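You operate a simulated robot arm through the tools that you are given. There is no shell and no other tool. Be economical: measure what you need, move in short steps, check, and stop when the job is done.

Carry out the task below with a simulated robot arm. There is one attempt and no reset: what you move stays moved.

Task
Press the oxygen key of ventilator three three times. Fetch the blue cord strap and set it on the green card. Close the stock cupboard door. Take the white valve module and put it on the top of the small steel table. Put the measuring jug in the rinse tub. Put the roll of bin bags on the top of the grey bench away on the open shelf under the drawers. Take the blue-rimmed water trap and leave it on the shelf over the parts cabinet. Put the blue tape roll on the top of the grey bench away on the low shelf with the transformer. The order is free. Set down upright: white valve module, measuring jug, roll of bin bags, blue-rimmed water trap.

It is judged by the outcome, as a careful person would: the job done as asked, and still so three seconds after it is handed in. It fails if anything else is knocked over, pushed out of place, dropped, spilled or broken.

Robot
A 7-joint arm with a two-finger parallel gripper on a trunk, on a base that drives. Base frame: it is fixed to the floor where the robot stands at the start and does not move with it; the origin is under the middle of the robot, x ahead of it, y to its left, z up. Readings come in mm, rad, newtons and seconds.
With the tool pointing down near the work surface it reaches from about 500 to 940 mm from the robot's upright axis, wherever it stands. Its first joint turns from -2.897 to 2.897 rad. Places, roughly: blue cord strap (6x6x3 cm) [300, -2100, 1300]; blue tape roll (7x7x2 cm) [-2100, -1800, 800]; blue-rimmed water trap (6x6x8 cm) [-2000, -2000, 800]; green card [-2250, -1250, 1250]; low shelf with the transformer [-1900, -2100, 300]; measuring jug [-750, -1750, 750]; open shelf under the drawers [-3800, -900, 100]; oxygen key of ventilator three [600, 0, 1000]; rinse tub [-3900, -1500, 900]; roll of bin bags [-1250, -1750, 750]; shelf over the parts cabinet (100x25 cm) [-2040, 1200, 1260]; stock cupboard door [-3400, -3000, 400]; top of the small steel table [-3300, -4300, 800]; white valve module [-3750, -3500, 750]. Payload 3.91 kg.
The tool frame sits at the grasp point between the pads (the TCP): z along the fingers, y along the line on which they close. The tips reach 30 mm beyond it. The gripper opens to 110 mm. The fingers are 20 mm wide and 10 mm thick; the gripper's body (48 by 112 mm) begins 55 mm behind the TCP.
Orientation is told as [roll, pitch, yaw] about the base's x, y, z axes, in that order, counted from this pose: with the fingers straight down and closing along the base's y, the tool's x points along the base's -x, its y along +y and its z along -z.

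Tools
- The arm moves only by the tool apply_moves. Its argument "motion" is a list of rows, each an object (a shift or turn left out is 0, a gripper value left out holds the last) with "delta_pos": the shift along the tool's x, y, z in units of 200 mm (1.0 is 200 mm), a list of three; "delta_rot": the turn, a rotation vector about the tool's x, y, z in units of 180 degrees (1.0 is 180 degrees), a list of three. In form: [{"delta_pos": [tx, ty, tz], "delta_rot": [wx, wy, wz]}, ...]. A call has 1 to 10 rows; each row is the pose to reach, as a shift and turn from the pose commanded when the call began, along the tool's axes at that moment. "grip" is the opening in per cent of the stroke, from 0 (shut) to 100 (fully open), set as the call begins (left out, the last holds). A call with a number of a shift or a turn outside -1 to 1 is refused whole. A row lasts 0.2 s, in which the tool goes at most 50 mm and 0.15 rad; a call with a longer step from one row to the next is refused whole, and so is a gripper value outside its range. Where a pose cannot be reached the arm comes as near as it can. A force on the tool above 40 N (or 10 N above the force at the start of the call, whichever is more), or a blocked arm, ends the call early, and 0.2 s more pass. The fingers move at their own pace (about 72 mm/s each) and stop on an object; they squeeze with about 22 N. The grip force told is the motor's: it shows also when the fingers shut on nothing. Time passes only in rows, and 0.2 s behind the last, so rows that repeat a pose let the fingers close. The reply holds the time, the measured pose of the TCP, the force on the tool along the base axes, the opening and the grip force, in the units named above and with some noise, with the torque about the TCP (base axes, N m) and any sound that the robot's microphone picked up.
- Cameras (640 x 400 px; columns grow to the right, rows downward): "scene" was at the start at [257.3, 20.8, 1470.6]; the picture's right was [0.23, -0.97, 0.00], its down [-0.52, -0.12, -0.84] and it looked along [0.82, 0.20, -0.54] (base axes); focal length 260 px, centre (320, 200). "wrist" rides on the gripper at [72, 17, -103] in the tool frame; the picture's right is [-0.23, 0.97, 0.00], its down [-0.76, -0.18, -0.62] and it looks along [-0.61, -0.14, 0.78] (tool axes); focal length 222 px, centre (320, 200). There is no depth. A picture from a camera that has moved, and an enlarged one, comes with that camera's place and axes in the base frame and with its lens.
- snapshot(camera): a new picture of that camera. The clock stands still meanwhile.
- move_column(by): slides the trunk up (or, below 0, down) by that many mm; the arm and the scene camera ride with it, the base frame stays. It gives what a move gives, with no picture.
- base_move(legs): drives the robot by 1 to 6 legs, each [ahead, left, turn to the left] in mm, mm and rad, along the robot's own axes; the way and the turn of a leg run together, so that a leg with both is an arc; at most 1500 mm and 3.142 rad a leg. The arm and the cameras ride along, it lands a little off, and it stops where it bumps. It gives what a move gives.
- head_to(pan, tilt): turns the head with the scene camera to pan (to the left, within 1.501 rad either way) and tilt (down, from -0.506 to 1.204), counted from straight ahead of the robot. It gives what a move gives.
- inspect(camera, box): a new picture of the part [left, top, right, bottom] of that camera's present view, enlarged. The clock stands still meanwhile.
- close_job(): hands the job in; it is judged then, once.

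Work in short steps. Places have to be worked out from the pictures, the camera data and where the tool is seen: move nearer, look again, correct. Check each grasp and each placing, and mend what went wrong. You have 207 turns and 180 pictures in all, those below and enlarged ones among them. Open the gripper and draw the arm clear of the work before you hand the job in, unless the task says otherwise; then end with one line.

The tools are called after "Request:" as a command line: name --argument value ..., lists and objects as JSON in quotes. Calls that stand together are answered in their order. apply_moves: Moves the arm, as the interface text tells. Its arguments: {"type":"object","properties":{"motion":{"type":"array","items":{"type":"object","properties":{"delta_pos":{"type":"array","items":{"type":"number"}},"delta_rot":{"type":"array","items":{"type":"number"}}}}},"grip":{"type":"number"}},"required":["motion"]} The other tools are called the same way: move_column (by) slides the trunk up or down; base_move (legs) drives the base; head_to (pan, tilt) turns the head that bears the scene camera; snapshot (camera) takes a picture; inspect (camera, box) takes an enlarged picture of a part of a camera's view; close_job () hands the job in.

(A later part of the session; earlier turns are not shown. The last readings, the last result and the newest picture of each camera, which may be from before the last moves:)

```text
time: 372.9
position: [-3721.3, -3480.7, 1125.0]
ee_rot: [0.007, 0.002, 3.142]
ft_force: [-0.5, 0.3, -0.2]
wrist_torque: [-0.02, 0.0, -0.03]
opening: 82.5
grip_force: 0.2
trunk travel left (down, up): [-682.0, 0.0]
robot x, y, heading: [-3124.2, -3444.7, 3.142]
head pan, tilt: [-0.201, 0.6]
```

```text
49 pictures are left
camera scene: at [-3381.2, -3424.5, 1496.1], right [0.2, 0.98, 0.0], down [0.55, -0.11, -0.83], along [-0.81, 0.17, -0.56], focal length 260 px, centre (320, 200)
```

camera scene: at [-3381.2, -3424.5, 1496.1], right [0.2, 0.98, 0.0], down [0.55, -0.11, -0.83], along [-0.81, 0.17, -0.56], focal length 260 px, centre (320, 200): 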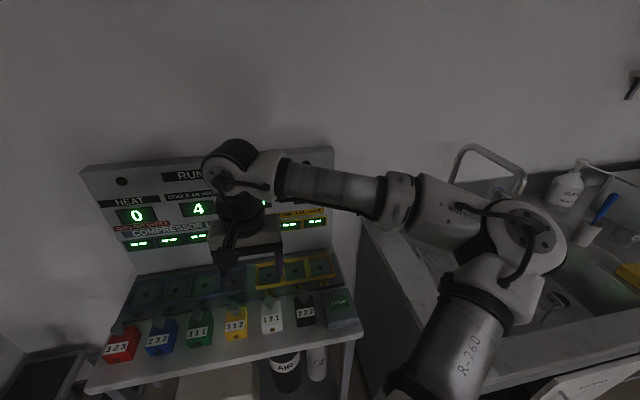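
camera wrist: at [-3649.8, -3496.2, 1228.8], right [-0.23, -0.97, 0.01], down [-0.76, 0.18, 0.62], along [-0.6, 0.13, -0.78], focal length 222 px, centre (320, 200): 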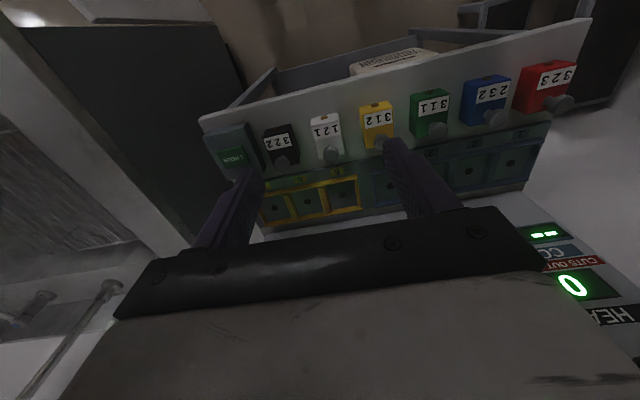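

Triangulated: module centre [-3822,-3474], cube ≈770–840, knob top ≈885. I move above it with 85 mm opening (neighbour gaps ~20 mm).

Request:
apply_moves --grip 78 --motion '[{"delta_pos": [-0.2, -0.01, 0.1]}, {"delta_pos": [-0.4, -0.02, 0.2]}, {"delta_pos": [-0.505, -0.035, 0.4]}, {"delta_pos": [-0.505, -0.035, 0.64]}, {"delta_pos": [-0.505, -0.035, 0.88]}]'

Request:
snapshot --camera "wrist"

Request:
inspect --camera "scene" --box '[200, 260, 360, 360]'

```text
time: 374.1
position: [-3820.9, -3475.7, 946.3]
ee_rot: [0.009, 0.001, -3.142]
ft_force: [-1.1, -0.3, 0.4]
wrist_torque: [0.0, 0.0, 0.0]
opening: 85.9
grip_force: 0.0
trunk travel left (down, up): [-682.0, 0.0]
robot x, y, heading: [-3127.1, -3447.2, 3.14]
head pan, tilt: [-0.201, 0.6]
```

```text
48 pictures are left
camera wrist: at [-3750.3, -3491.4, 1049.4], right [-0.23, -0.97, 0.01], down [-0.76, 0.18, 0.62], along [-0.61, 0.13, -0.78], focal length 222 px, centre (320, 200)
```

wrist: 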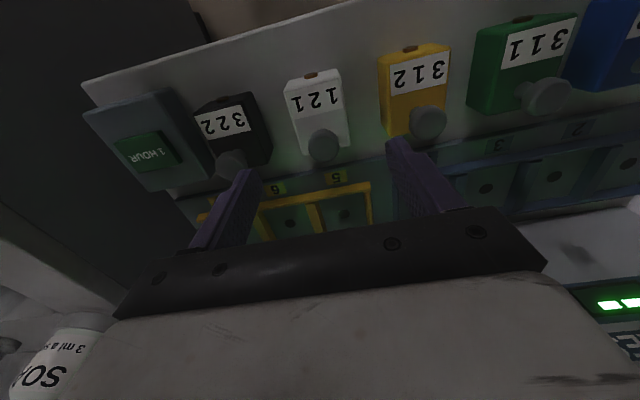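

```text
4.00 times, centred on (280, 310) of scene
camera zoom: at [-3381.9, -3424.9, 1496.0], right [0.2, 0.98, 0.0], down [0.55, -0.11, -0.82], along [-0.81, 0.17, -0.57], focal length 1039 px, centre (480, -240)
```

zoom: 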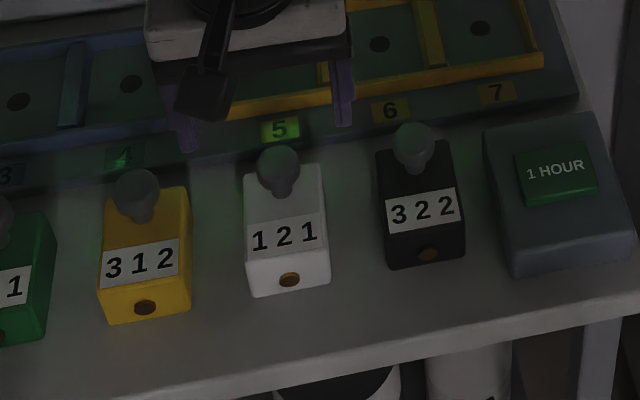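

Refined estimates: knob top ≈857–885, cube top ≈835. I descend to TCP z≈830 (tips 800) and close.

Request:
apply_moves --motion '[{"delta_pos": [-0.03, 0, 0.2]}, {"delta_pos": [-0.03, 0, 0.4]}, {"delta_pos": [-0.03, 0, 0.5]}, {"delta_pos": [-0.03, 0, 0.575]}]'

Request:
snapshot --camera "wrist"

Request:
inspect --camera "scene" --box '[200, 260, 360, 360]'

```text
time: 375.1
position: [-3827.9, -3475.5, 834.1]
ee_rot: [0.009, 0.001, -3.14]
ft_force: [-0.4, -0.2, -1.0]
wrist_torque: [0.01, 0.03, -0.02]
opening: 85.8
grip_force: 0.0
trunk travel left (down, up): [-682.0, 0.0]
robot x, y, heading: [-3124.8, -3445.9, 3.141]
head pan, tilt: [-0.201, 0.6]
```

```text
46 pictures are left
camera wrist: at [-3755.5, -3492.0, 937.1], right [-0.23, -0.97, 0.01], down [-0.76, 0.18, 0.62], along [-0.61, 0.13, -0.78], focal length 222 px, centre (320, 200)
```

wrist: 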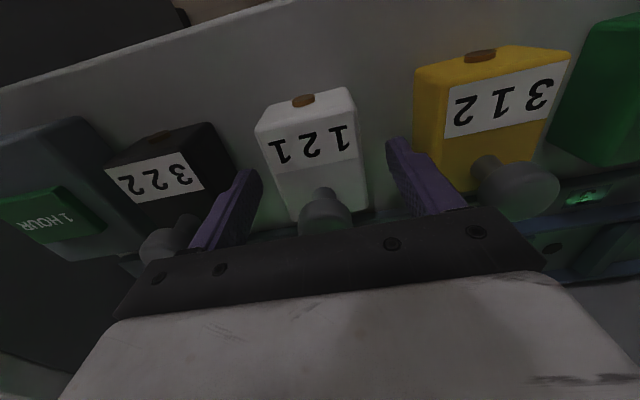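

```text
4.00 times, centred on (280, 310) of scene
camera zoom: at [-3381.5, -3425.0, 1496.1], right [0.2, 0.98, 0.0], down [0.55, -0.11, -0.83], along [-0.81, 0.17, -0.57], focal length 1039 px, centre (480, -240)
```

zoom: 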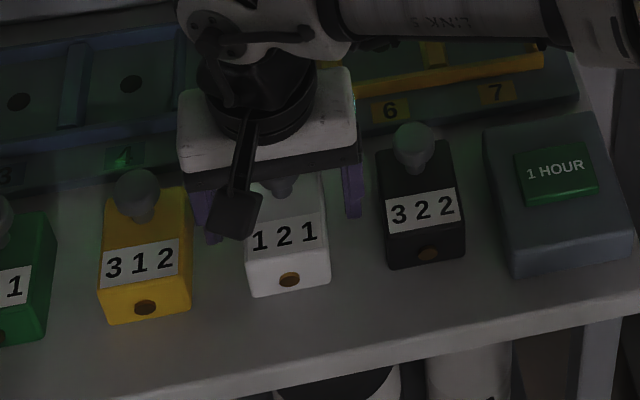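

Well centred. I lower 14 mm more and close.

Request:
apply_moves --motion '[{"delta_pos": [0, 0, 0.04]}, {"delta_pos": [0, 0, 0.07]}]'

Request:
apply_moves --grip 0 --motion '[{"delta_pos": [0, 0, 0]}, {"delta_pos": [0, 0, 0]}, {"delta_pos": [0, 0, 0]}]'

Request:
apply_moves --motion '[{"delta_pos": [0, 0, -0.1]}, {"delta_pos": [0, 0, -0.3]}, {"delta_pos": [0, 0, -0.54]}, {"delta_pos": [0, 0, -0.78]}, {"delta_pos": [0, 0, -1.0]}]'

Request:
snapshot --camera "wrist"

```text
time: 375.7
position: [-3825.5, -3476.3, 821.3]
ee_rot: [0.01, 0.002, -3.141]
ft_force: [0.3, -0.3, 0.4]
wrist_torque: [-0.01, 0.01, 0.01]
opening: 85.8
grip_force: 0.0
trunk travel left (down, up): [-682.0, 0.0]
robot x, y, heading: [-3130.5, -3439.4, 3.143]
head pan, tilt: [-0.201, 0.6]
```

```text
time: 376.5
position: [-3825.8, -3476.1, 819.8]
ee_rot: [0.008, 0.001, 3.141]
ft_force: [0.2, 0.8, 0.2]
wrist_torque: [0.11, 0.02, 0.03]
opening: 55.9
grip_force: 22.0
trunk travel left (down, up): [-682.0, 0.0]
robot x, y, heading: [-3124.1, -3443.1, 3.141]
head pan, tilt: [-0.201, 0.6]
```

```text
time: 377.7
position: [-3829.3, -3476.6, 1023.7]
ee_rot: [0.008, 0.003, -3.14]
ft_force: [0.5, -0.1, -3.4]
wrist_torque: [0.01, 0.0, 0.01]
opening: 55.9
grip_force: 22.2
trunk travel left (down, up): [-682.0, 0.0]
robot x, y, heading: [-3125.1, -3443.5, 3.138]
head pan, tilt: [-0.201, 0.6]
```

```text
44 pictures are left
camera wrist: at [-3756.7, -3493.3, 1126.0], right [-0.23, -0.97, 0.01], down [-0.76, 0.18, 0.62], along [-0.6, 0.13, -0.79], focal length 222 px, centre (320, 200)
```

wrist: 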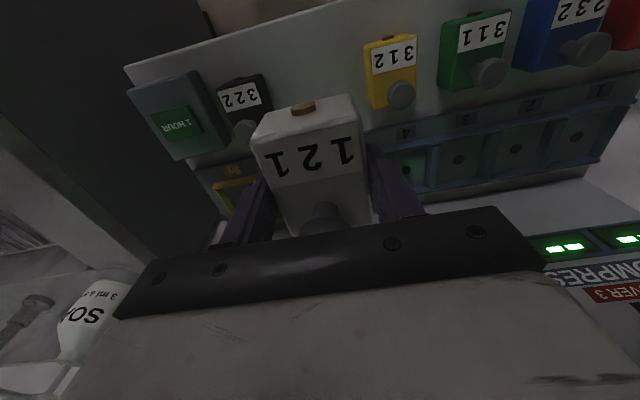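

Module held. I retract, back off from the rack and turn left toward the small steel table.

Request:
apply_moves --motion '[{"delta_pos": [0.2, 0, -0.1]}, {"delta_pos": [0.42, 0, -0.2]}, {"delta_pos": [0.64, 0, -0.3]}]'

Request:
base_move --legs '[[-60, 0, 0], [0, 0, 0.75], [0, 0, 0.72]]'

Request:
head_to --pan 0.0 --tilt 0.6

Request:
snapshot --camera "scene"

Request:
snapshot --camera "wrist"

```text
time: 378.5
position: [-3699.6, -3477.7, 1082.4]
ee_rot: [0.009, 0.003, -3.142]
ft_force: [-0.3, 0.3, -3.0]
wrist_torque: [0.02, -0.02, -0.03]
opening: 55.7
grip_force: 22.0
trunk travel left (down, up): [-682.0, 0.0]
robot x, y, heading: [-3125.0, -3443.3, 3.139]
head pan, tilt: [-0.201, 0.6]
```

```text
time: 383.5
position: [-3082.1, -4020.0, 1080.9]
ee_rot: [0.009, 0.002, -1.658]
ft_force: [0.9, -0.2, -4.1]
wrist_torque: [0.02, 0.01, -0.01]
opening: 55.9
grip_force: 22.4
trunk travel left (down, up): [-682.0, 0.0]
robot x, y, heading: [-3068.0, -3440.6, -1.659]
head pan, tilt: [-0.201, 0.6]
```

```text
time: 384.2
position: [-3083.1, -4019.7, 1080.5]
ee_rot: [0.008, 0.003, -1.659]
ft_force: [-0.1, 0.6, -3.2]
wrist_torque: [-0.02, 0.01, -0.02]
opening: 56.0
grip_force: 21.9
trunk travel left (down, up): [-682.0, 0.0]
robot x, y, heading: [-3064.1, -3441.5, -1.665]
head pan, tilt: [0.0, 0.6]
```

```text
43 pictures are left
camera scene: at [-3087.9, -3700.5, 1496.0], right [-1.0, 0.09, 0.0], down [0.05, 0.56, -0.82], along [-0.07, -0.82, -0.57], focal length 260 px, centre (320, 200)
```

scene: 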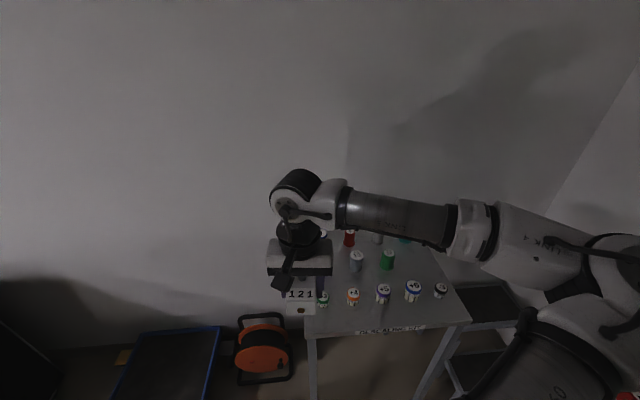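

```text
42 pictures are left
camera wrist: at [-3060.4, -3949.4, 1184.1], right [0.95, -0.31, 0.01], down [-0.25, -0.74, 0.62], along [-0.19, -0.59, -0.78], focal length 222 px, centre (320, 200)
```

wrist: 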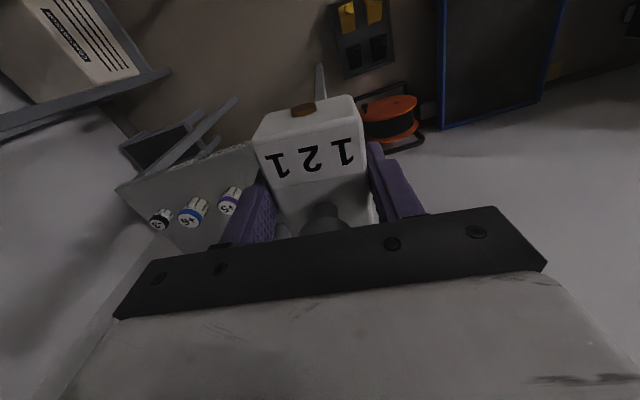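

Table: z≈790, front edge y≈-4075, x −3550…−3078, crowded with small jars; a free patch seems near [-3470,-4250]. I roll forward and swing the hand over to look down at it.

Request:
base_move --legs '[[130, 0, 0]]'

Request:
apply_moves --motion '[{"delta_pos": [0, -0.24, 0]}, {"delta_pos": [0, -0.48, 0]}, {"delta_pos": [0, -0.72, 0]}, {"delta_pos": [0, -0.96, 0]}]'

Request:
apply_moves --motion '[{"delta_pos": [0, -0.24, 0]}, {"delta_pos": [0, -0.48, 0]}, {"delta_pos": [0, -0.6, 0]}]'

Request:
snapshot --camera "wrist"

Request:
snapshot --camera "scene"

```text
time: 385.7
position: [-3090.8, -4148.2, 1080.9]
ee_rot: [0.008, 0.002, -1.654]
ft_force: [-0.4, 0.5, -3.0]
wrist_torque: [-0.02, -0.01, 0.01]
opening: 56.1
grip_force: 21.9
trunk travel left (down, up): [-682.0, 0.0]
robot x, y, heading: [-3078.0, -3571.0, -1.651]
head pan, tilt: [0.0, 0.6]
stopped in leg 1: the robot was blocked; the commanded pose is now the measured one
```

```text
time: 386.7
position: [-3280.2, -4134.1, 1077.9]
ee_rot: [0.008, 0.005, -1.653]
ft_force: [1.8, 0.3, -2.6]
wrist_torque: [-0.01, 0.0, 0.02]
opening: 55.7
grip_force: 22.1
trunk travel left (down, up): [-682.0, 0.0]
robot x, y, heading: [-3080.5, -3573.1, -1.654]
head pan, tilt: [0.0, 0.6]
```

```text
time: 387.5
position: [-3399.0, -4122.7, 1076.2]
ee_rot: [0.007, 0.004, -1.652]
ft_force: [-1.1, 0.3, -3.7]
wrist_torque: [0.02, -0.02, 0.0]
opening: 55.8
grip_force: 22.2
trunk travel left (down, up): [-682.0, 0.0]
robot x, y, heading: [-3075.1, -3573.4, -1.656]
head pan, tilt: [0.0, 0.6]
```

```text
41 pictures are left
camera wrist: at [-3379.8, -4052.7, 1179.7], right [0.95, -0.31, 0.01], down [-0.25, -0.75, 0.62], along [-0.18, -0.59, -0.79], focal length 222 px, centre (320, 200)
```

wrist: 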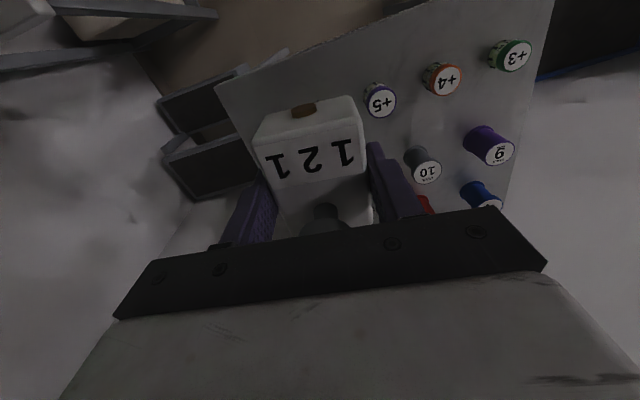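

```text
40 pictures are left
camera scene: at [-3098.7, -3829.9, 1496.0], right [-1.0, 0.08, 0.0], down [0.05, 0.56, -0.83], along [-0.07, -0.82, -0.56], focal length 260 px, centre (320, 200)
```

scene: 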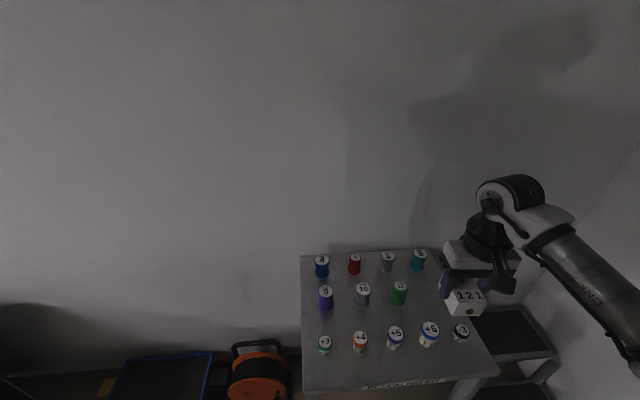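

Clear: free patch between the rows at [-3475,-4288]. I move over it and descend to 60 mm above.

Request:
apply_moves --motion '[{"delta_pos": [-0.22, -0.08, 0]}, {"delta_pos": [-0.44, -0.16, 0]}, {"delta_pos": [-0.66, -0.24, 0]}, {"delta_pos": [-0.853, -0.31, 0]}, {"delta_pos": [-0.853, -0.31, 0.24]}, {"delta_pos": [-0.853, -0.31, 0.48]}, {"delta_pos": [-0.853, -0.31, 0.72]}, {"delta_pos": [-0.853, -0.31, 0.9]}]'

Request:
inspect --camera "scene" --box '[290, 220, 530, 370]'

Request:
snapshot --camera "wrist"

```text
time: 389.3
position: [-3464.0, -4262.8, 1034.1]
ee_rot: [0.007, 0.002, -1.656]
ft_force: [-0.3, 0.2, -2.8]
wrist_torque: [-0.06, 0.02, 0.01]
opening: 55.8
grip_force: 21.9
out of reach, approached as far as the arm can: row 4, 5, 6, 7, 8
trunk travel left (down, up): [-682.0, 0.0]
robot x, y, heading: [-3078.4, -3572.2, -1.657]
head pan, tilt: [0.0, 0.6]
```

```text
2.67 times, centred on (410, 295) of scene
camera zoom: at [-3098.2, -3829.7, 1496.1], right [-1.0, 0.08, 0.0], down [0.05, 0.56, -0.83], along [-0.07, -0.82, -0.56], focal length 692 px, centre (80, -53)
```

zoom: 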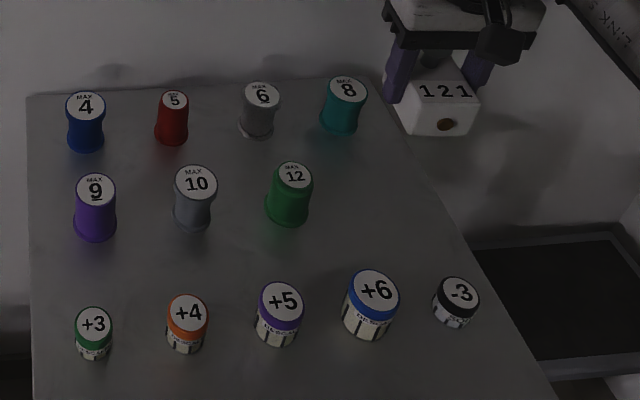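

```text
38 pictures are left
camera wrist: at [-3442.6, -4191.9, 1137.2], right [0.95, -0.31, 0.01], down [-0.25, -0.74, 0.62], along [-0.19, -0.59, -0.78], focal length 222 px, centre (320, 200)
```

wrist: 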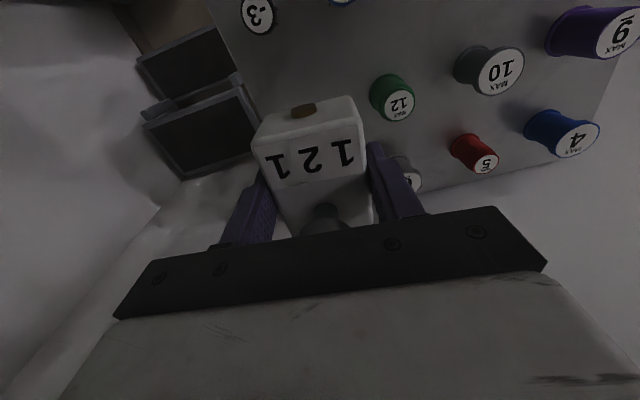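

Reach stalled at this azimuth. I first retract the hand a bit, then turn the base toward the spot so the arm can extend straight.

Request:
apply_moves --motion '[{"delta_pos": [0.24, 0.1, -0.5]}, {"delta_pos": [0.44, 0.2, -0.6]}, {"delta_pos": [0.64, 0.3, -0.7]}, {"delta_pos": [0.84, 0.4, -0.8]}]'

```text
refused: row 1 steps farther than a row can; nothing moved
```

Request:
apply_moves --motion '[{"delta_pos": [0.2, 0.05, -0.1]}, {"delta_pos": [0.4, 0.1, -0.2]}, {"delta_pos": [0.6, 0.15, -0.3]}, {"delta_pos": [0.8, 0.2, -0.4]}, {"delta_pos": [0.85, 0.3, -0.6]}]'

Request:
base_move --legs '[[0, 0, -0.42]]'

```text
time: 390.5
position: [-3391.9, -4097.6, 1158.3]
ee_rot: [0.008, 0.004, -1.653]
ft_force: [-0.2, 0.0, -3.8]
wrist_torque: [-0.02, 0.02, -0.03]
opening: 55.7
grip_force: 22.3
trunk travel left (down, up): [-682.0, 0.0]
robot x, y, heading: [-3081.0, -3573.1, -1.653]
head pan, tilt: [0.0, 0.6]
```

```text
time: 392.2
position: [-3580.1, -3922.6, 1158.4]
ee_rot: [0.008, 0.003, -2.076]
ft_force: [-0.3, 0.0, -3.6]
wrist_torque: [0.03, 0.01, 0.01]
opening: 56.2
grip_force: 22.3
trunk travel left (down, up): [-682.0, 0.0]
robot x, y, heading: [-3078.2, -3571.0, -2.073]
head pan, tilt: [0.0, 0.6]
```

Heading now points at the spot. I bring the hand back in line and extend over it.

Request:
apply_moves --motion '[{"delta_pos": [0, 0.24, 0]}, {"delta_pos": [0, 0.48, 0]}, {"delta_pos": [-0.05, 0.72, 0]}, {"delta_pos": [-0.1, 0.95, 0]}, {"delta_pos": [-0.3, 1.0, 0.05]}]'

Request:
apply_moves --motion '[{"delta_pos": [-0.2, 0.08, 0.1]}, {"delta_pos": [-0.4, 0.17, 0.18]}, {"delta_pos": [-0.6, 0.25, 0.28]}, {"delta_pos": [-0.8, 0.3, 0.4]}, {"delta_pos": [-0.95, 0.34, 0.55]}, {"delta_pos": [-1.0, 0.343, 0.75]}]'

Request:
snapshot --camera "wrist"

```text
time: 393.4
position: [-3437.8, -4073.1, 1150.0]
ee_rot: [0.008, 0.004, -2.076]
ft_force: [0.0, -1.1, -3.6]
wrist_torque: [0.02, -0.01, 0.0]
opening: 55.8
grip_force: 21.4
trunk travel left (down, up): [-682.0, 0.0]
robot x, y, heading: [-3077.3, -3576.0, -2.077]
head pan, tilt: [0.0, 0.6]
```

```text
time: 394.8
position: [-3469.8, -4280.8, 999.9]
ee_rot: [0.008, 0.004, -2.075]
ft_force: [0.6, -0.2, -3.9]
wrist_torque: [0.0, 0.0, 0.0]
opening: 55.8
grip_force: 21.9
trunk travel left (down, up): [-682.0, 0.0]
robot x, y, heading: [-3081.5, -3571.9, -2.081]
head pan, tilt: [0.0, 0.6]
```

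```text
37 pictures are left
camera wrist: at [-3421.7, -4225.1, 1102.8], right [0.74, -0.67, 0.01], down [-0.53, -0.58, 0.62], along [-0.41, -0.46, -0.79], focal length 222 px, centre (320, 200)
```

wrist: 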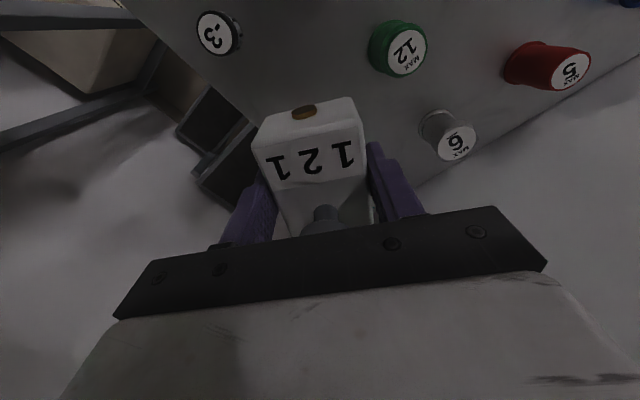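

Clear of the jars all round. I descend, slowing near the table until contact.

Request:
apply_moves --motion '[{"delta_pos": [0, 0, 0.22]}, {"delta_pos": [0, 0, 0.44]}, {"delta_pos": [0, 0, 0.62]}, {"delta_pos": [0, 0, 0.7]}]'

Request:
apply_moves --motion '[{"delta_pos": [0, 0, 0.02]}, {"delta_pos": [0, 0, 0.04]}, {"delta_pos": [0, 0, 0.06]}, {"delta_pos": [0, 0, 0.08]}, {"delta_pos": [0, 0, 0.1]}, {"delta_pos": [0, 0, 0.12]}, {"delta_pos": [0, 0, 0.14]}]'

```text
time: 395.8
position: [-3468.5, -4280.7, 860.5]
ee_rot: [0.008, 0.002, -2.076]
ft_force: [1.4, -0.6, -3.7]
wrist_torque: [-0.03, -0.01, 0.02]
opening: 55.8
grip_force: 22.2
trunk travel left (down, up): [-682.0, 0.0]
robot x, y, heading: [-3079.3, -3573.3, -2.078]
head pan, tilt: [0.0, 0.6]
```

```text
time: 397.4
position: [-3466.9, -4280.0, 834.9]
ee_rot: [0.009, -0.002, -2.076]
ft_force: [-2.1, -2.2, 17.7]
wrist_torque: [0.27, 0.57, 0.01]
opening: 56.0
grip_force: 22.1
trunk travel left (down, up): [-682.0, 0.0]
robot x, y, heading: [-3075.9, -3571.1, -2.072]
head pan, tilt: [0.0, 0.6]
```

Contact (18 N). I open a little, rise straight up, and check.

Request:
apply_moves --grip 66 --motion '[{"delta_pos": [0, 0, 0]}, {"delta_pos": [0, 0, 0]}]'

Request:
apply_moves --motion '[{"delta_pos": [0, 0, -0.2]}, {"delta_pos": [0, 0, -0.44]}, {"delta_pos": [0, 0, -0.68]}, {"delta_pos": [0, 0, -0.92]}, {"delta_pos": [0.2, 0, -1.0]}, {"delta_pos": [0.44, 0, -1.0]}, {"delta_pos": [0.68, 0, -1.0]}, {"delta_pos": [0.92, 0, -1.0]}]'

Request:
snapshot --camera "wrist"

```text
time: 398.0
position: [-3467.3, -4280.3, 831.6]
ee_rot: [0.008, 0.004, -2.074]
ft_force: [-0.2, 0.7, -0.5]
wrist_torque: [0.02, -0.01, 0.03]
opening: 72.6
grip_force: 0.1
trunk travel left (down, up): [-682.0, 0.0]
robot x, y, heading: [-3078.1, -3572.3, -2.081]
head pan, tilt: [0.0, 0.6]
```

```text
time: 399.8
position: [-3377.8, -4116.7, 1036.6]
ee_rot: [0.008, 0.001, -2.074]
ft_force: [-0.7, 0.1, 0.6]
wrist_torque: [-0.01, -0.02, -0.01]
opening: 72.6
grip_force: 0.1
trunk travel left (down, up): [-682.0, 0.0]
robot x, y, heading: [-3076.5, -3572.1, -2.074]
head pan, tilt: [0.0, 0.6]
```

```text
36 pictures are left
camera wrist: at [-3330.7, -4061.4, 1139.3], right [0.74, -0.67, 0.01], down [-0.53, -0.58, 0.62], along [-0.41, -0.46, -0.78], focal length 222 px, centre (320, 200)
```

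wrist: 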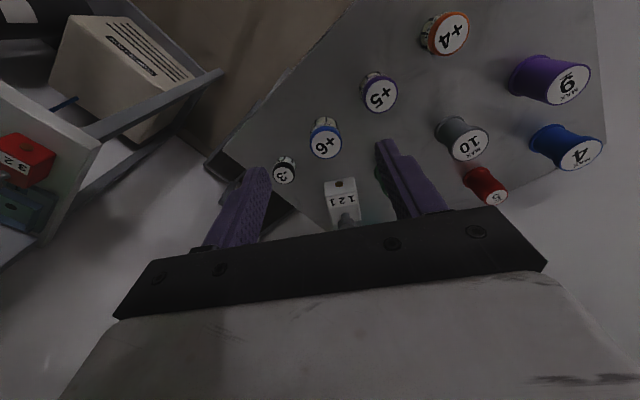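

The module stands upright on the steel table. Next the STOCK door: I turn toward it and look.

Request:
base_move --legs '[[0, 0, -2.2]]'

Request:
move_column --by -300

Request:
head_to --pan 0.2 --tilt 0.65

Request:
snapshot --camera "scene"

```text
time: 405.6
position: [-3334.7, -3005.3, 1036.2]
ee_rot: [0.008, 0.004, 1.998]
ft_force: [-0.5, -0.6, -0.6]
wrist_torque: [-0.03, 0.04, -0.01]
opening: 72.5
grip_force: 0.1
trunk travel left (down, up): [-682.0, 0.0]
robot x, y, heading: [-3083.1, -3572.1, 1.995]
head pan, tilt: [0.0, 0.6]
```

```text
time: 408.6
position: [-3333.3, -3004.1, 736.6]
ee_rot: [0.009, 0.003, 1.996]
ft_force: [-0.3, 0.0, 0.7]
wrist_torque: [0.01, -0.02, -0.01]
opening: 72.5
grip_force: 0.1
trunk travel left (down, up): [-382.0, 300.0]
robot x, y, heading: [-3077.0, -3566.9, 1.998]
head pan, tilt: [0.0, 0.6]
```

```text
time: 409.3
position: [-3334.1, -3004.3, 736.5]
ee_rot: [0.009, 0.003, 1.995]
ft_force: [-0.2, 0.3, 0.4]
wrist_torque: [0.01, -0.01, 0.04]
opening: 72.8
grip_force: 0.0
trunk travel left (down, up): [-382.0, 300.0]
robot x, y, heading: [-3073.8, -3573.0, 1.995]
head pan, tilt: [0.201, 0.649]
```

```text
35 pictures are left
camera scene: at [-3198.0, -3347.1, 1191.8], right [0.81, 0.59, 0.0], down [0.35, -0.49, -0.8], along [-0.47, 0.65, -0.6], focal length 260 px, centre (320, 200)
```

scene: 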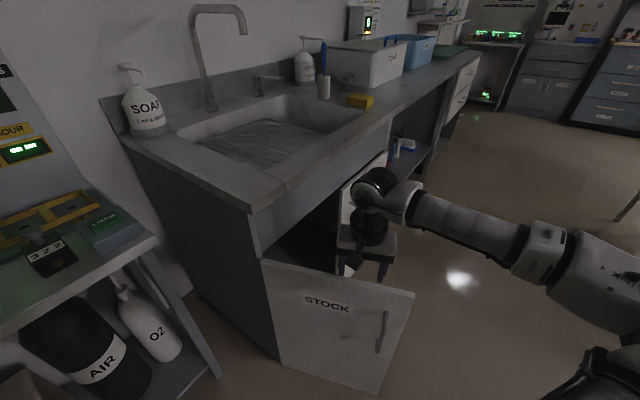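

The door stands open with hinge ≈[-3565,-3087], tip ≈[-3230,-2950]; the hand hovers over it. I back off to its outer (south) side, close the fingers, and lower.

Request:
base_move --legs '[[-140, 0, 0]]'

Request:
apply_moves --grip 0 --motion '[{"delta_pos": [0, 0, 0]}, {"delta_pos": [0, 0, 0]}, {"delta_pos": [0, 0, 0]}]'

Request:
move_column --by -200

Request:
snapshot --camera "scene"

```text
time: 410.0
position: [-3333.5, -3004.8, 736.4]
ee_rot: [0.006, 0.002, 1.998]
ft_force: [-0.6, -0.1, 0.3]
wrist_torque: [-0.04, -0.03, 0.0]
opening: 72.5
grip_force: 0.0
trunk travel left (down, up): [-382.0, 300.0]
robot x, y, heading: [-3075.6, -3573.2, 1.991]
head pan, tilt: [0.201, 0.649]
stopped in leg 1: the robot was blocked; the commanded pose is now the measured one
```

```text
time: 410.8
position: [-3333.8, -3004.8, 735.5]
ee_rot: [0.009, 0.004, 1.997]
ft_force: [-1.2, 0.6, 0.2]
wrist_torque: [-0.03, 0.0, 0.02]
opening: 0.2
grip_force: 21.9
trunk travel left (down, up): [-382.0, 300.0]
robot x, y, heading: [-3076.7, -3571.6, 1.996]
head pan, tilt: [0.201, 0.649]
```

```text
time: 411.3
position: [-3333.4, -3002.8, 735.3]
ee_rot: [0.009, -0.01, 1.995]
ft_force: [0.7, 0.4, 18.1]
wrist_torque: [-0.08, -0.14, -0.1]
opening: 0.0
grip_force: 21.8
trunk travel left (down, up): [-376.0, 307.0]
robot x, y, heading: [-3080.8, -3573.3, 1.998]
head pan, tilt: [0.201, 0.649]
stopped: the force on the tool passed its limit at 57 N (the readings are from after the stop); the commanded pose is now the measured one
```

```text
34 pictures are left
camera scene: at [-3196.9, -3347.4, 1185.5], right [0.81, 0.58, 0.0], down [0.35, -0.49, -0.8], along [-0.47, 0.65, -0.6], focal length 260 px, centre (320, 200)
```

scene: 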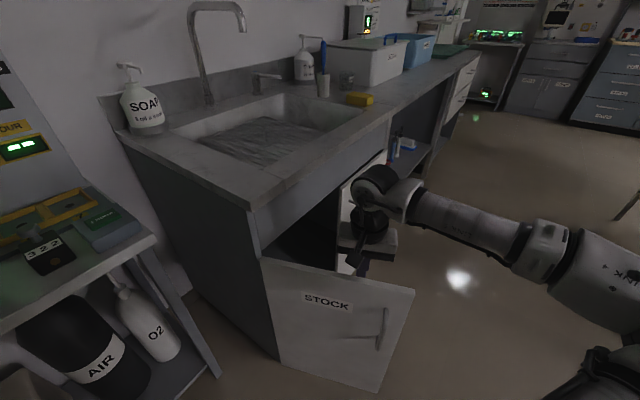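

The fingers met the door's top edge (z≈705) and the base is blocked behind. I raise a little and retract with the arm instead.

Request:
move_column --by 30

Request:
apply_moves --motion '[{"delta_pos": [0.2, 0, 0]}, {"delta_pos": [0.4, 0, 0]}, {"delta_pos": [0.58, 0, 0]}]'

Request:
move_column --by -230

```text
time: 412.0
position: [-3332.9, -3003.1, 762.3]
ee_rot: [0.009, -0.004, 1.996]
ft_force: [0.8, 0.4, -0.6]
wrist_torque: [-0.04, -0.03, -0.01]
opening: 0.0
grip_force: 22.4
trunk travel left (down, up): [-406.0, 277.0]
robot x, y, heading: [-3078.6, -3572.6, 1.991]
head pan, tilt: [0.201, 0.649]
```

```text
time: 412.8
position: [-3285.9, -3108.7, 762.9]
ee_rot: [0.009, -0.006, 1.997]
ft_force: [0.1, 0.9, 0.1]
wrist_torque: [0.02, 0.01, -0.01]
opening: 0.0
grip_force: 22.1
trunk travel left (down, up): [-406.0, 277.0]
robot x, y, heading: [-3074.5, -3572.6, 1.992]
head pan, tilt: [0.201, 0.649]
```

```text
time: 415.2
position: [-3285.3, -3108.0, 531.5]
ee_rot: [0.01, -0.006, 1.996]
ft_force: [-0.1, 0.1, 0.4]
wrist_torque: [0.03, 0.01, -0.02]
opening: 0.0
grip_force: 22.0
trunk travel left (down, up): [-176.0, 507.0]
robot x, y, heading: [-3078.8, -3572.7, 1.996]
head pan, tilt: [0.201, 0.649]
```

Now south of the door at z 531. I push its outer face along the closing arc.

Request:
apply_moves --motion '[{"delta_pos": [-0.2, -0.05, 0]}, {"delta_pos": [-0.409, -0.1, 0]}, {"delta_pos": [-0.52, -0.105, 0]}, {"delta_pos": [-0.63, -0.115, 0]}, {"delta_pos": [-0.736, -0.12, 0]}]'

```text
time: 416.4
position: [-3325.2, -2962.9, 533.6]
ee_rot: [0.009, -0.006, 1.996]
ft_force: [0.5, -0.1, -0.8]
wrist_torque: [-0.04, -0.02, -0.01]
opening: 0.1
grip_force: 21.9
trunk travel left (down, up): [-176.0, 507.0]
robot x, y, heading: [-3076.4, -3572.6, 1.992]
head pan, tilt: [0.201, 0.649]
```

Door presumably moving freely (no force). I continue along the arc.

Request:
apply_moves --motion '[{"delta_pos": [-0.17, 0.03, 0]}, {"delta_pos": [-0.34, 0.06, 0]}, {"delta_pos": [-0.5, 0.13, 0]}, {"delta_pos": [-0.66, 0.21, 0]}, {"delta_pos": [-0.8, 0.32, 0]}, {"delta_pos": [-0.93, 0.435, 0]}]'

Request:
snapshot --camera "scene"

```text
time: 417.4
position: [-3395.9, -2880.3, 534.8]
ee_rot: [0.0, 0.004, 2.052]
ft_force: [10.4, -5.0, 6.5]
wrist_torque: [0.97, 1.33, 3.01]
opening: 0.0
grip_force: 22.1
trunk travel left (down, up): [-176.0, 507.0]
robot x, y, heading: [-3079.1, -3572.6, 1.993]
head pan, tilt: [0.201, 0.649]
stopped in row 4: the force on the tool passed its limit at 59 N (the readings are from after the stop); the commanded pose is now the measured one
```

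```text
33 pictures are left
camera scene: at [-3196.2, -3347.2, 985.4], right [0.81, 0.58, 0.0], down [0.35, -0.49, -0.8], along [-0.47, 0.65, -0.6], focal length 260 px, centre (320, 200)
```

scene: 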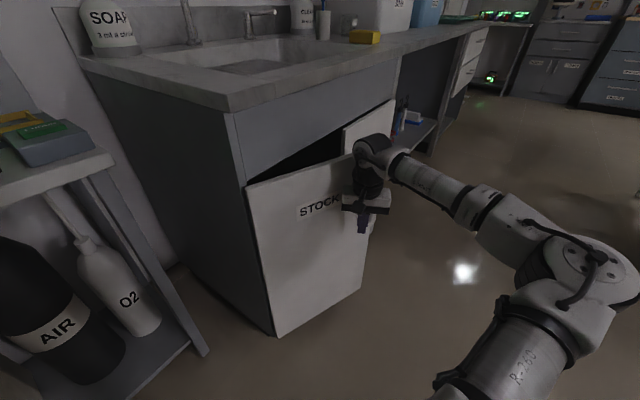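

The door is ~half closed; the finger caught on the handle edge. I back off slightly, then push more toward −x.

Request:
apply_moves --motion '[{"delta_pos": [0.08, -0.03, 0]}, {"delta_pos": [0.08, -0.03, 0]}]'

Request:
apply_moves --motion '[{"delta_pos": [-0.08, 0.1, 0]}, {"delta_pos": [-0.2, 0.16, 0]}, {"delta_pos": [-0.31, 0.2, 0]}, {"delta_pos": [-0.42, 0.26, 0]}, {"delta_pos": [-0.52, 0.335, 0]}, {"delta_pos": [-0.6, 0.41, 0]}, {"delta_pos": [-0.65, 0.47, 0]}]'

Request:
snapshot --camera "scene"

```text
time: 417.9
position: [-3386.2, -2892.9, 532.3]
ee_rot: [0.002, 0.006, 2.044]
ft_force: [-0.5, -0.2, -0.6]
wrist_torque: [0.04, -0.02, -0.02]
opening: 0.1
grip_force: 21.6
trunk travel left (down, up): [-176.0, 507.0]
robot x, y, heading: [-3075.1, -3572.9, 1.996]
head pan, tilt: [0.201, 0.649]
```

```text
time: 419.1
position: [-3476.6, -2839.3, 532.6]
ee_rot: [-0.006, 0.02, 2.044]
ft_force: [11.4, -17.1, 5.6]
wrist_torque: [1.76, 1.17, 0.04]
opening: 0.1
grip_force: 22.1
trunk travel left (down, up): [-176.0, 507.0]
robot x, y, heading: [-3076.0, -3571.7, 1.992]
head pan, tilt: [0.201, 0.649]
stopped in row 5: the force on the tool passed its limit at 116 N (the readings are from after the stop); the commanded pose is now the measured one
```

```text
32 pictures are left
camera scene: at [-3196.0, -3347.3, 985.5], right [0.81, 0.58, 0.0], down [0.35, -0.49, -0.8], along [-0.47, 0.65, -0.6], focal length 260 px, centre (320, 200)
```

scene: 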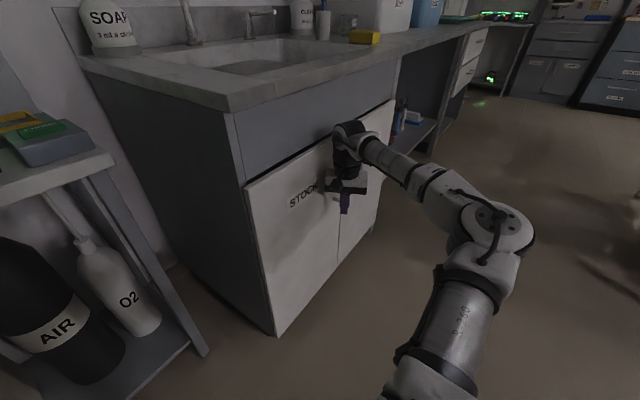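

The door now looks nearly flush. I back the hand away and inspect the gap.

Request:
apply_moves --motion '[{"delta_pos": [0.1, -0.15, 0]}, {"delta_pos": [0.25, -0.25, 0]}, {"delta_pos": [0.45, -0.3, 0]}, {"delta_pos": [0.65, -0.3, 0]}]'

Request:
inspect --camera "scene" --box '[220, 90, 420, 340]'

```text
time: 420.1
position: [-3364.3, -2929.1, 535.5]
ee_rot: [-0.004, 0.023, 2.043]
ft_force: [-0.9, -1.2, -0.4]
wrist_torque: [0.01, -0.02, 0.0]
opening: 0.0
grip_force: 22.5
trunk travel left (down, up): [-176.0, 507.0]
robot x, y, heading: [-3075.0, -3572.9, 1.997]
head pan, tilt: [0.201, 0.649]
```

```text
1.60 times, centred on (320, 215) of scene
camera zoom: at [-3196.7, -3346.6, 985.0], right [0.81, 0.58, 0.0], down [0.35, -0.49, -0.8], along [-0.46, 0.65, -0.6], focal length 416 px, centre (320, 176)
```

zoom: 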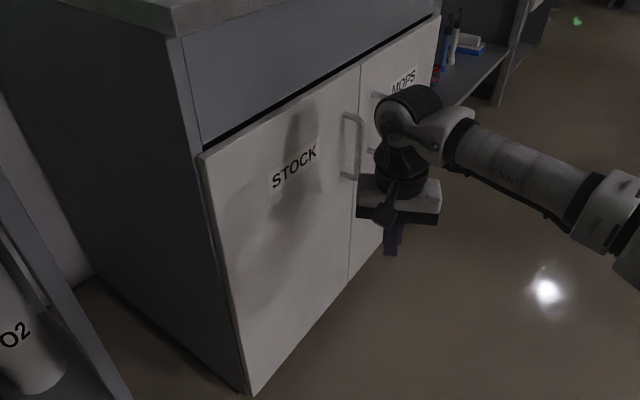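

The STOCK door is shut flush. Now I raise the trunk and drive to the bench's south side, opposite the bin-bag roll.

Request:
move_column --by 400

Request:
move_column --by 107

Request:
base_move --legs '[[0, -500, 0], [0, 0, -0.425], [0, -1400, 0], [500, 0, 0]]'

Request:
head_to --pan 0.1 --tilt 0.5

Request:
snapshot --camera "scene"

```text
time: 423.9
position: [-3366.4, -2927.7, 934.4]
ee_rot: [-0.005, 0.02, 2.043]
ft_force: [-0.8, 0.2, 0.9]
wrist_torque: [-0.02, -0.02, 0.03]
opening: 0.2
grip_force: 22.2
trunk travel left (down, up): [-576.0, 107.0]
robot x, y, heading: [-3075.4, -3574.6, 1.994]
head pan, tilt: [0.201, 0.649]
```

```text
time: 425.3
position: [-3366.7, -2928.3, 1042.8]
ee_rot: [-0.006, 0.022, 2.044]
ft_force: [-0.2, 0.2, 0.2]
wrist_torque: [-0.04, 0.0, 0.0]
opening: 0.2
grip_force: 22.0
trunk travel left (down, up): [-682.0, 0.0]
robot x, y, heading: [-3076.5, -3572.0, 1.989]
head pan, tilt: [0.201, 0.649]
```

```text
time: 444.2
position: [-1214.5, -2159.1, 1041.3]
ee_rot: [-0.004, 0.02, 1.618]
ft_force: [-0.4, -1.0, -0.3]
wrist_torque: [0.0, 0.02, 0.0]
opening: 0.0
grip_force: 21.8
trunk travel left (down, up): [-682.0, 0.0]
robot x, y, heading: [-1220.1, -2864.3, 1.567]
head pan, tilt: [0.201, 0.649]
```

```text
time: 444.9
position: [-1214.3, -2159.5, 1042.3]
ee_rot: [-0.006, 0.02, 1.619]
ft_force: [0.3, -0.1, -0.1]
wrist_torque: [0.02, 0.02, 0.0]
opening: 0.0
grip_force: 21.7
trunk travel left (down, up): [-682.0, 0.0]
robot x, y, heading: [-1218.2, -2864.2, 1.571]
head pan, tilt: [0.099, 0.499]
```

```text
30 pictures are left
camera scene: at [-1225.9, -2604.5, 1505.1], right [1.0, 0.1, 0.0], down [0.05, -0.48, -0.88], along [-0.08, 0.87, -0.48], focal length 260 px, centre (320, 200)
```

scene: 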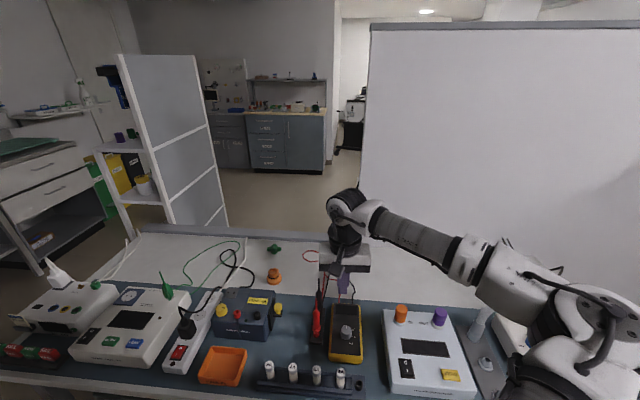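

The hand hides the roll; the wrist view next.

Request:
snapshot --camera "wrist"

```text
29 pictures are left
camera wrist: at [-1229.7, -2230.6, 1145.9], right [-0.98, 0.18, -0.01], down [0.14, 0.78, 0.61], along [0.12, 0.6, -0.79], focal length 222 px, centre (320, 200)
```

wrist: 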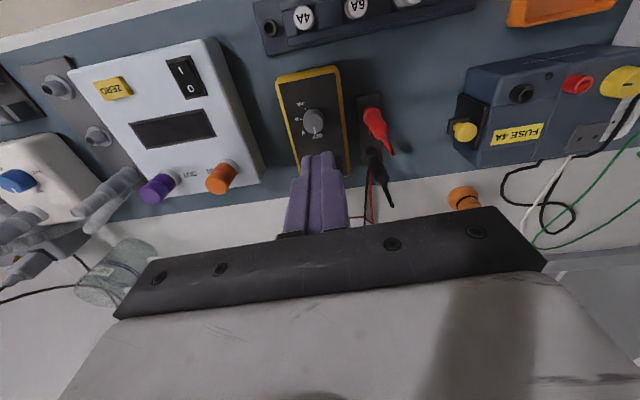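

I take the jug first from this side: strafe right to x≈-690 and move nearer.

Request:
base_move --legs '[[0, -480, 0], [150, 0, 0]]'

Request:
head_to --pan -0.15 --tilt 0.6

Request:
snapshot --camera "wrist"

Request:
snapshot --camera "scene"

```text
time: 450.1
position: [-740.5, -2013.8, 1040.8]
ee_rot: [-0.004, 0.023, 1.62]
ft_force: [-0.3, 0.5, -0.4]
wrist_torque: [-0.01, 0.02, -0.01]
opening: 0.1
grip_force: 22.0
trunk travel left (down, up): [-682.0, 0.0]
robot x, y, heading: [-740.3, -2720.0, 1.567]
head pan, tilt: [0.099, 0.499]
```

```text
time: 450.9
position: [-739.9, -2014.1, 1042.2]
ee_rot: [-0.005, 0.021, 1.619]
ft_force: [-0.1, 0.1, 0.1]
wrist_torque: [0.03, 0.05, 0.03]
opening: 0.1
grip_force: 21.7
trunk travel left (down, up): [-682.0, 0.0]
robot x, y, heading: [-737.6, -2722.3, 1.57]
head pan, tilt: [-0.15, 0.6]
```

```text
28 pictures are left
camera wrist: at [-754.9, -2085.3, 1145.9], right [-0.98, 0.18, -0.01], down [0.14, 0.78, 0.61], along [0.12, 0.6, -0.79], focal length 222 px, centre (320, 200)
```

wrist: 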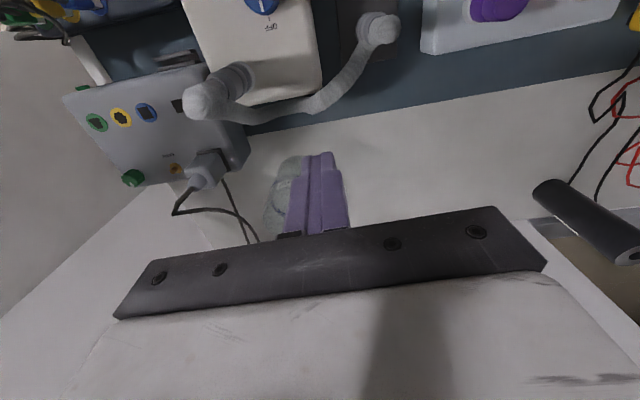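

```text
27 pictures are left
camera scene: at [-728.3, -2462.3, 1496.1], right [0.99, -0.15, 0.0], down [-0.08, -0.56, -0.83], along [0.12, 0.82, -0.56], focal length 260 px, centre (320, 200)
```

scene: 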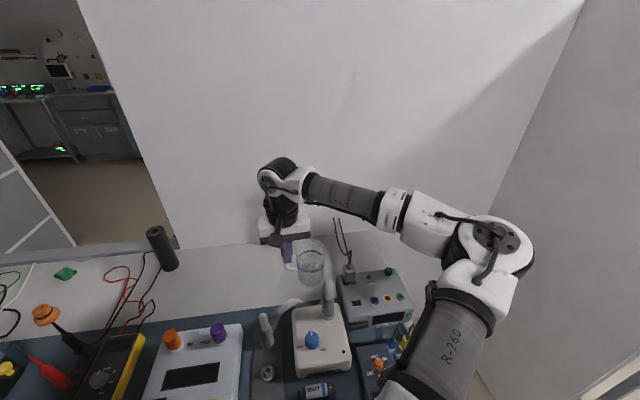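

Both jug and roll are visible. I enlarge the jug for its handle and position.

Request:
inspect --camera "scene" --box '[250, 220, 410, 320]'

```text
4.00 times, centred on (330, 270) of scene
camera zoom: at [-728.3, -2462.3, 1496.1], right [0.99, -0.15, 0.0], down [-0.08, -0.56, -0.83], along [0.12, 0.82, -0.56], focal length 1039 px, centre (280, -80)
```

zoom: 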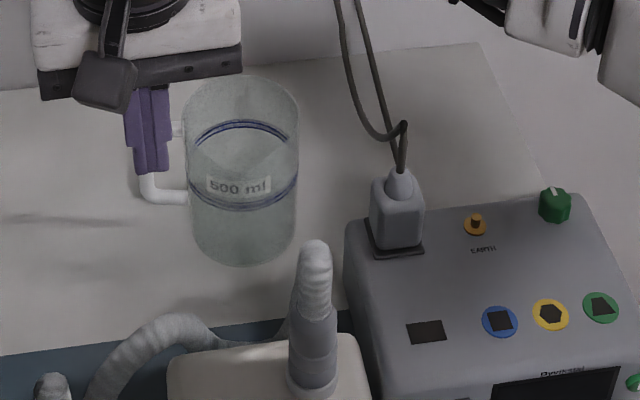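

Jug: body ≈90 mm, centre [-670,-1877], top ≈915, handle to −x, a tube to the SE. I rotate the tool so the fingers close along y, and move above the jug.

Request:
apply_moves --grip 100 --motion '[{"delta_pos": [0, 0, 0], "delta_rot": [0, 0, 0.047]}, {"delta_pos": [0, 0, 0], "delta_rot": [0, 0, 0.094]}, {"delta_pos": [-0.1, 0, 0], "delta_rot": [0, 0, 0.141]}, {"delta_pos": [-0.2, -0.1, 0], "delta_rot": [0, 0, 0.188]}, {"delta_pos": [-0.3, -0.15, 0], "delta_rot": [0, 0, 0.235]}, {"delta_pos": [-0.4, -0.2, 0], "delta_rot": [0, 0, 0.282]}, {"delta_pos": [-0.5, -0.27, 0], "delta_rot": [0, 0, 0.329]}, {"delta_pos": [-0.58, -0.33, 0], "delta_rot": [0, 0, 0.376]}, {"delta_pos": [-0.63, -0.36, 0], "delta_rot": [0, 0, 0.423]}, {"delta_pos": [-0.667, -0.383, 0], "delta_rot": [0, 0, 0.47]}]'

Request:
snapshot --camera "wrist"

```text
time: 453.1
position: [-669.4, -1876.6, 1038.3]
ee_rot: [-0.023, -0.004, 0.139]
ft_force: [0.2, 0.2, 0.5]
wrist_torque: [0.0, 0.03, 0.0]
opening: 109.9
grip_force: 0.1
trunk travel left (down, up): [-682.0, 0.0]
robot x, y, heading: [-744.4, -2718.2, 1.568]
head pan, tilt: [-0.15, 0.6]
```

```text
25 pictures are left
camera wrist: at [-745.5, -1867.8, 1140.9], right [0.09, 1.0, -0.02], down [0.77, -0.06, 0.63], along [0.63, -0.07, -0.78], focal length 222 px, centre (320, 200)
```

wrist: 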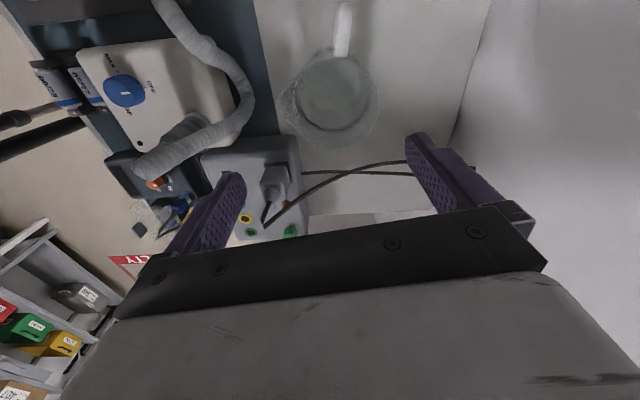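

Jug centre refined to [-665,-1868]. I descend to grip its upper part (palm above the rim).

Request:
apply_moves --motion '[{"delta_pos": [-0.026, 0.042, 0.2]}, {"delta_pos": [-0.026, 0.042, 0.42]}, {"delta_pos": [-0.026, 0.042, 0.6]}, {"delta_pos": [-0.026, 0.042, 0.72]}, {"delta_pos": [-0.026, 0.042, 0.8]}]'

Request:
inspect --camera "scene" --box '[250, 200, 410, 320]'

```text
time: 454.3
position: [-667.0, -1870.3, 878.9]
ee_rot: [-0.021, -0.002, 0.142]
ft_force: [0.0, -0.4, 1.1]
wrist_torque: [-0.03, -0.04, -0.03]
opening: 109.9
grip_force: 0.0
trunk travel left (down, up): [-682.0, 0.0]
robot x, y, heading: [-742.6, -2721.3, 1.57]
head pan, tilt: [-0.15, 0.6]
```

```text
3.33 times, centred on (330, 260) of scene
camera zoom: at [-728.2, -2462.2, 1496.1], right [0.99, -0.15, 0.0], down [-0.09, -0.56, -0.82], along [0.12, 0.82, -0.57], focal length 866 px, centre (287, 0)
```

zoom: 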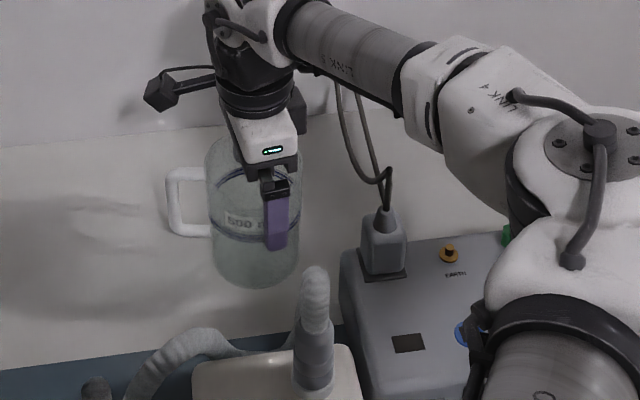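

I square the yaw and shift 6 mm to centre on the jug, then close.

Request:
apply_moves --motion '[{"delta_pos": [0.03, 0.004, 0], "delta_rot": [0, 0, 0.022]}, {"delta_pos": [0.03, 0.004, 0], "delta_rot": [0, 0, 0.044]}]'

Request:
apply_moves --grip 0 --motion '[{"delta_pos": [0, 0, 0]}, {"delta_pos": [0, 0, 0]}, {"delta_pos": [0, 0, 0]}]'

Request:
apply_moves --motion '[{"delta_pos": [0, 0, -0.05]}, {"delta_pos": [0, 0, -0.15]}, {"delta_pos": [0, 0, -0.3]}, {"delta_pos": [0, 0, -0.5]}, {"delta_pos": [0, 0, -0.7]}, {"delta_pos": [0, 0, -0.9]}]'

Request:
snapshot --camera "scene"

```text
time: 454.9
position: [-671.4, -1870.7, 879.3]
ee_rot: [-0.021, -0.008, 0.001]
ft_force: [-0.1, -0.1, -0.6]
wrist_torque: [-0.02, 0.0, -0.02]
opening: 109.9
grip_force: 0.0
trunk travel left (down, up): [-682.0, 0.0]
robot x, y, heading: [-743.0, -2720.2, 1.57]
head pan, tilt: [-0.15, 0.6]
```

```text
time: 455.7
position: [-670.4, -1870.1, 879.4]
ee_rot: [-0.021, -0.006, 0.005]
ft_force: [-0.2, -0.3, 1.3]
wrist_torque: [0.15, 0.03, 0.05]
opening: 92.6
grip_force: 21.8
trunk travel left (down, up): [-682.0, 0.0]
robot x, y, heading: [-744.5, -2718.6, 1.567]
head pan, tilt: [-0.15, 0.6]
```

```text
time: 457.1
position: [-670.9, -1868.3, 1060.3]
ee_rot: [-0.02, -0.007, 0.005]
ft_force: [-0.2, -0.6, -0.9]
wrist_torque: [-0.01, -0.01, 0.0]
opening: 92.1
grip_force: 22.3
trunk travel left (down, up): [-682.0, 0.0]
robot x, y, heading: [-738.2, -2718.9, 1.565]
head pan, tilt: [-0.15, 0.6]
```

```text
23 pictures are left
camera scene: at [-728.3, -2462.7, 1496.1], right [0.99, -0.15, 0.0], down [-0.09, -0.56, -0.83], along [0.12, 0.82, -0.56], focal length 260 px, centre (320, 200)
```

scene: 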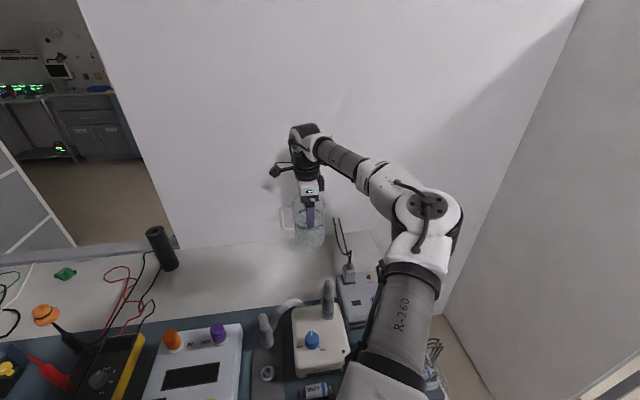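

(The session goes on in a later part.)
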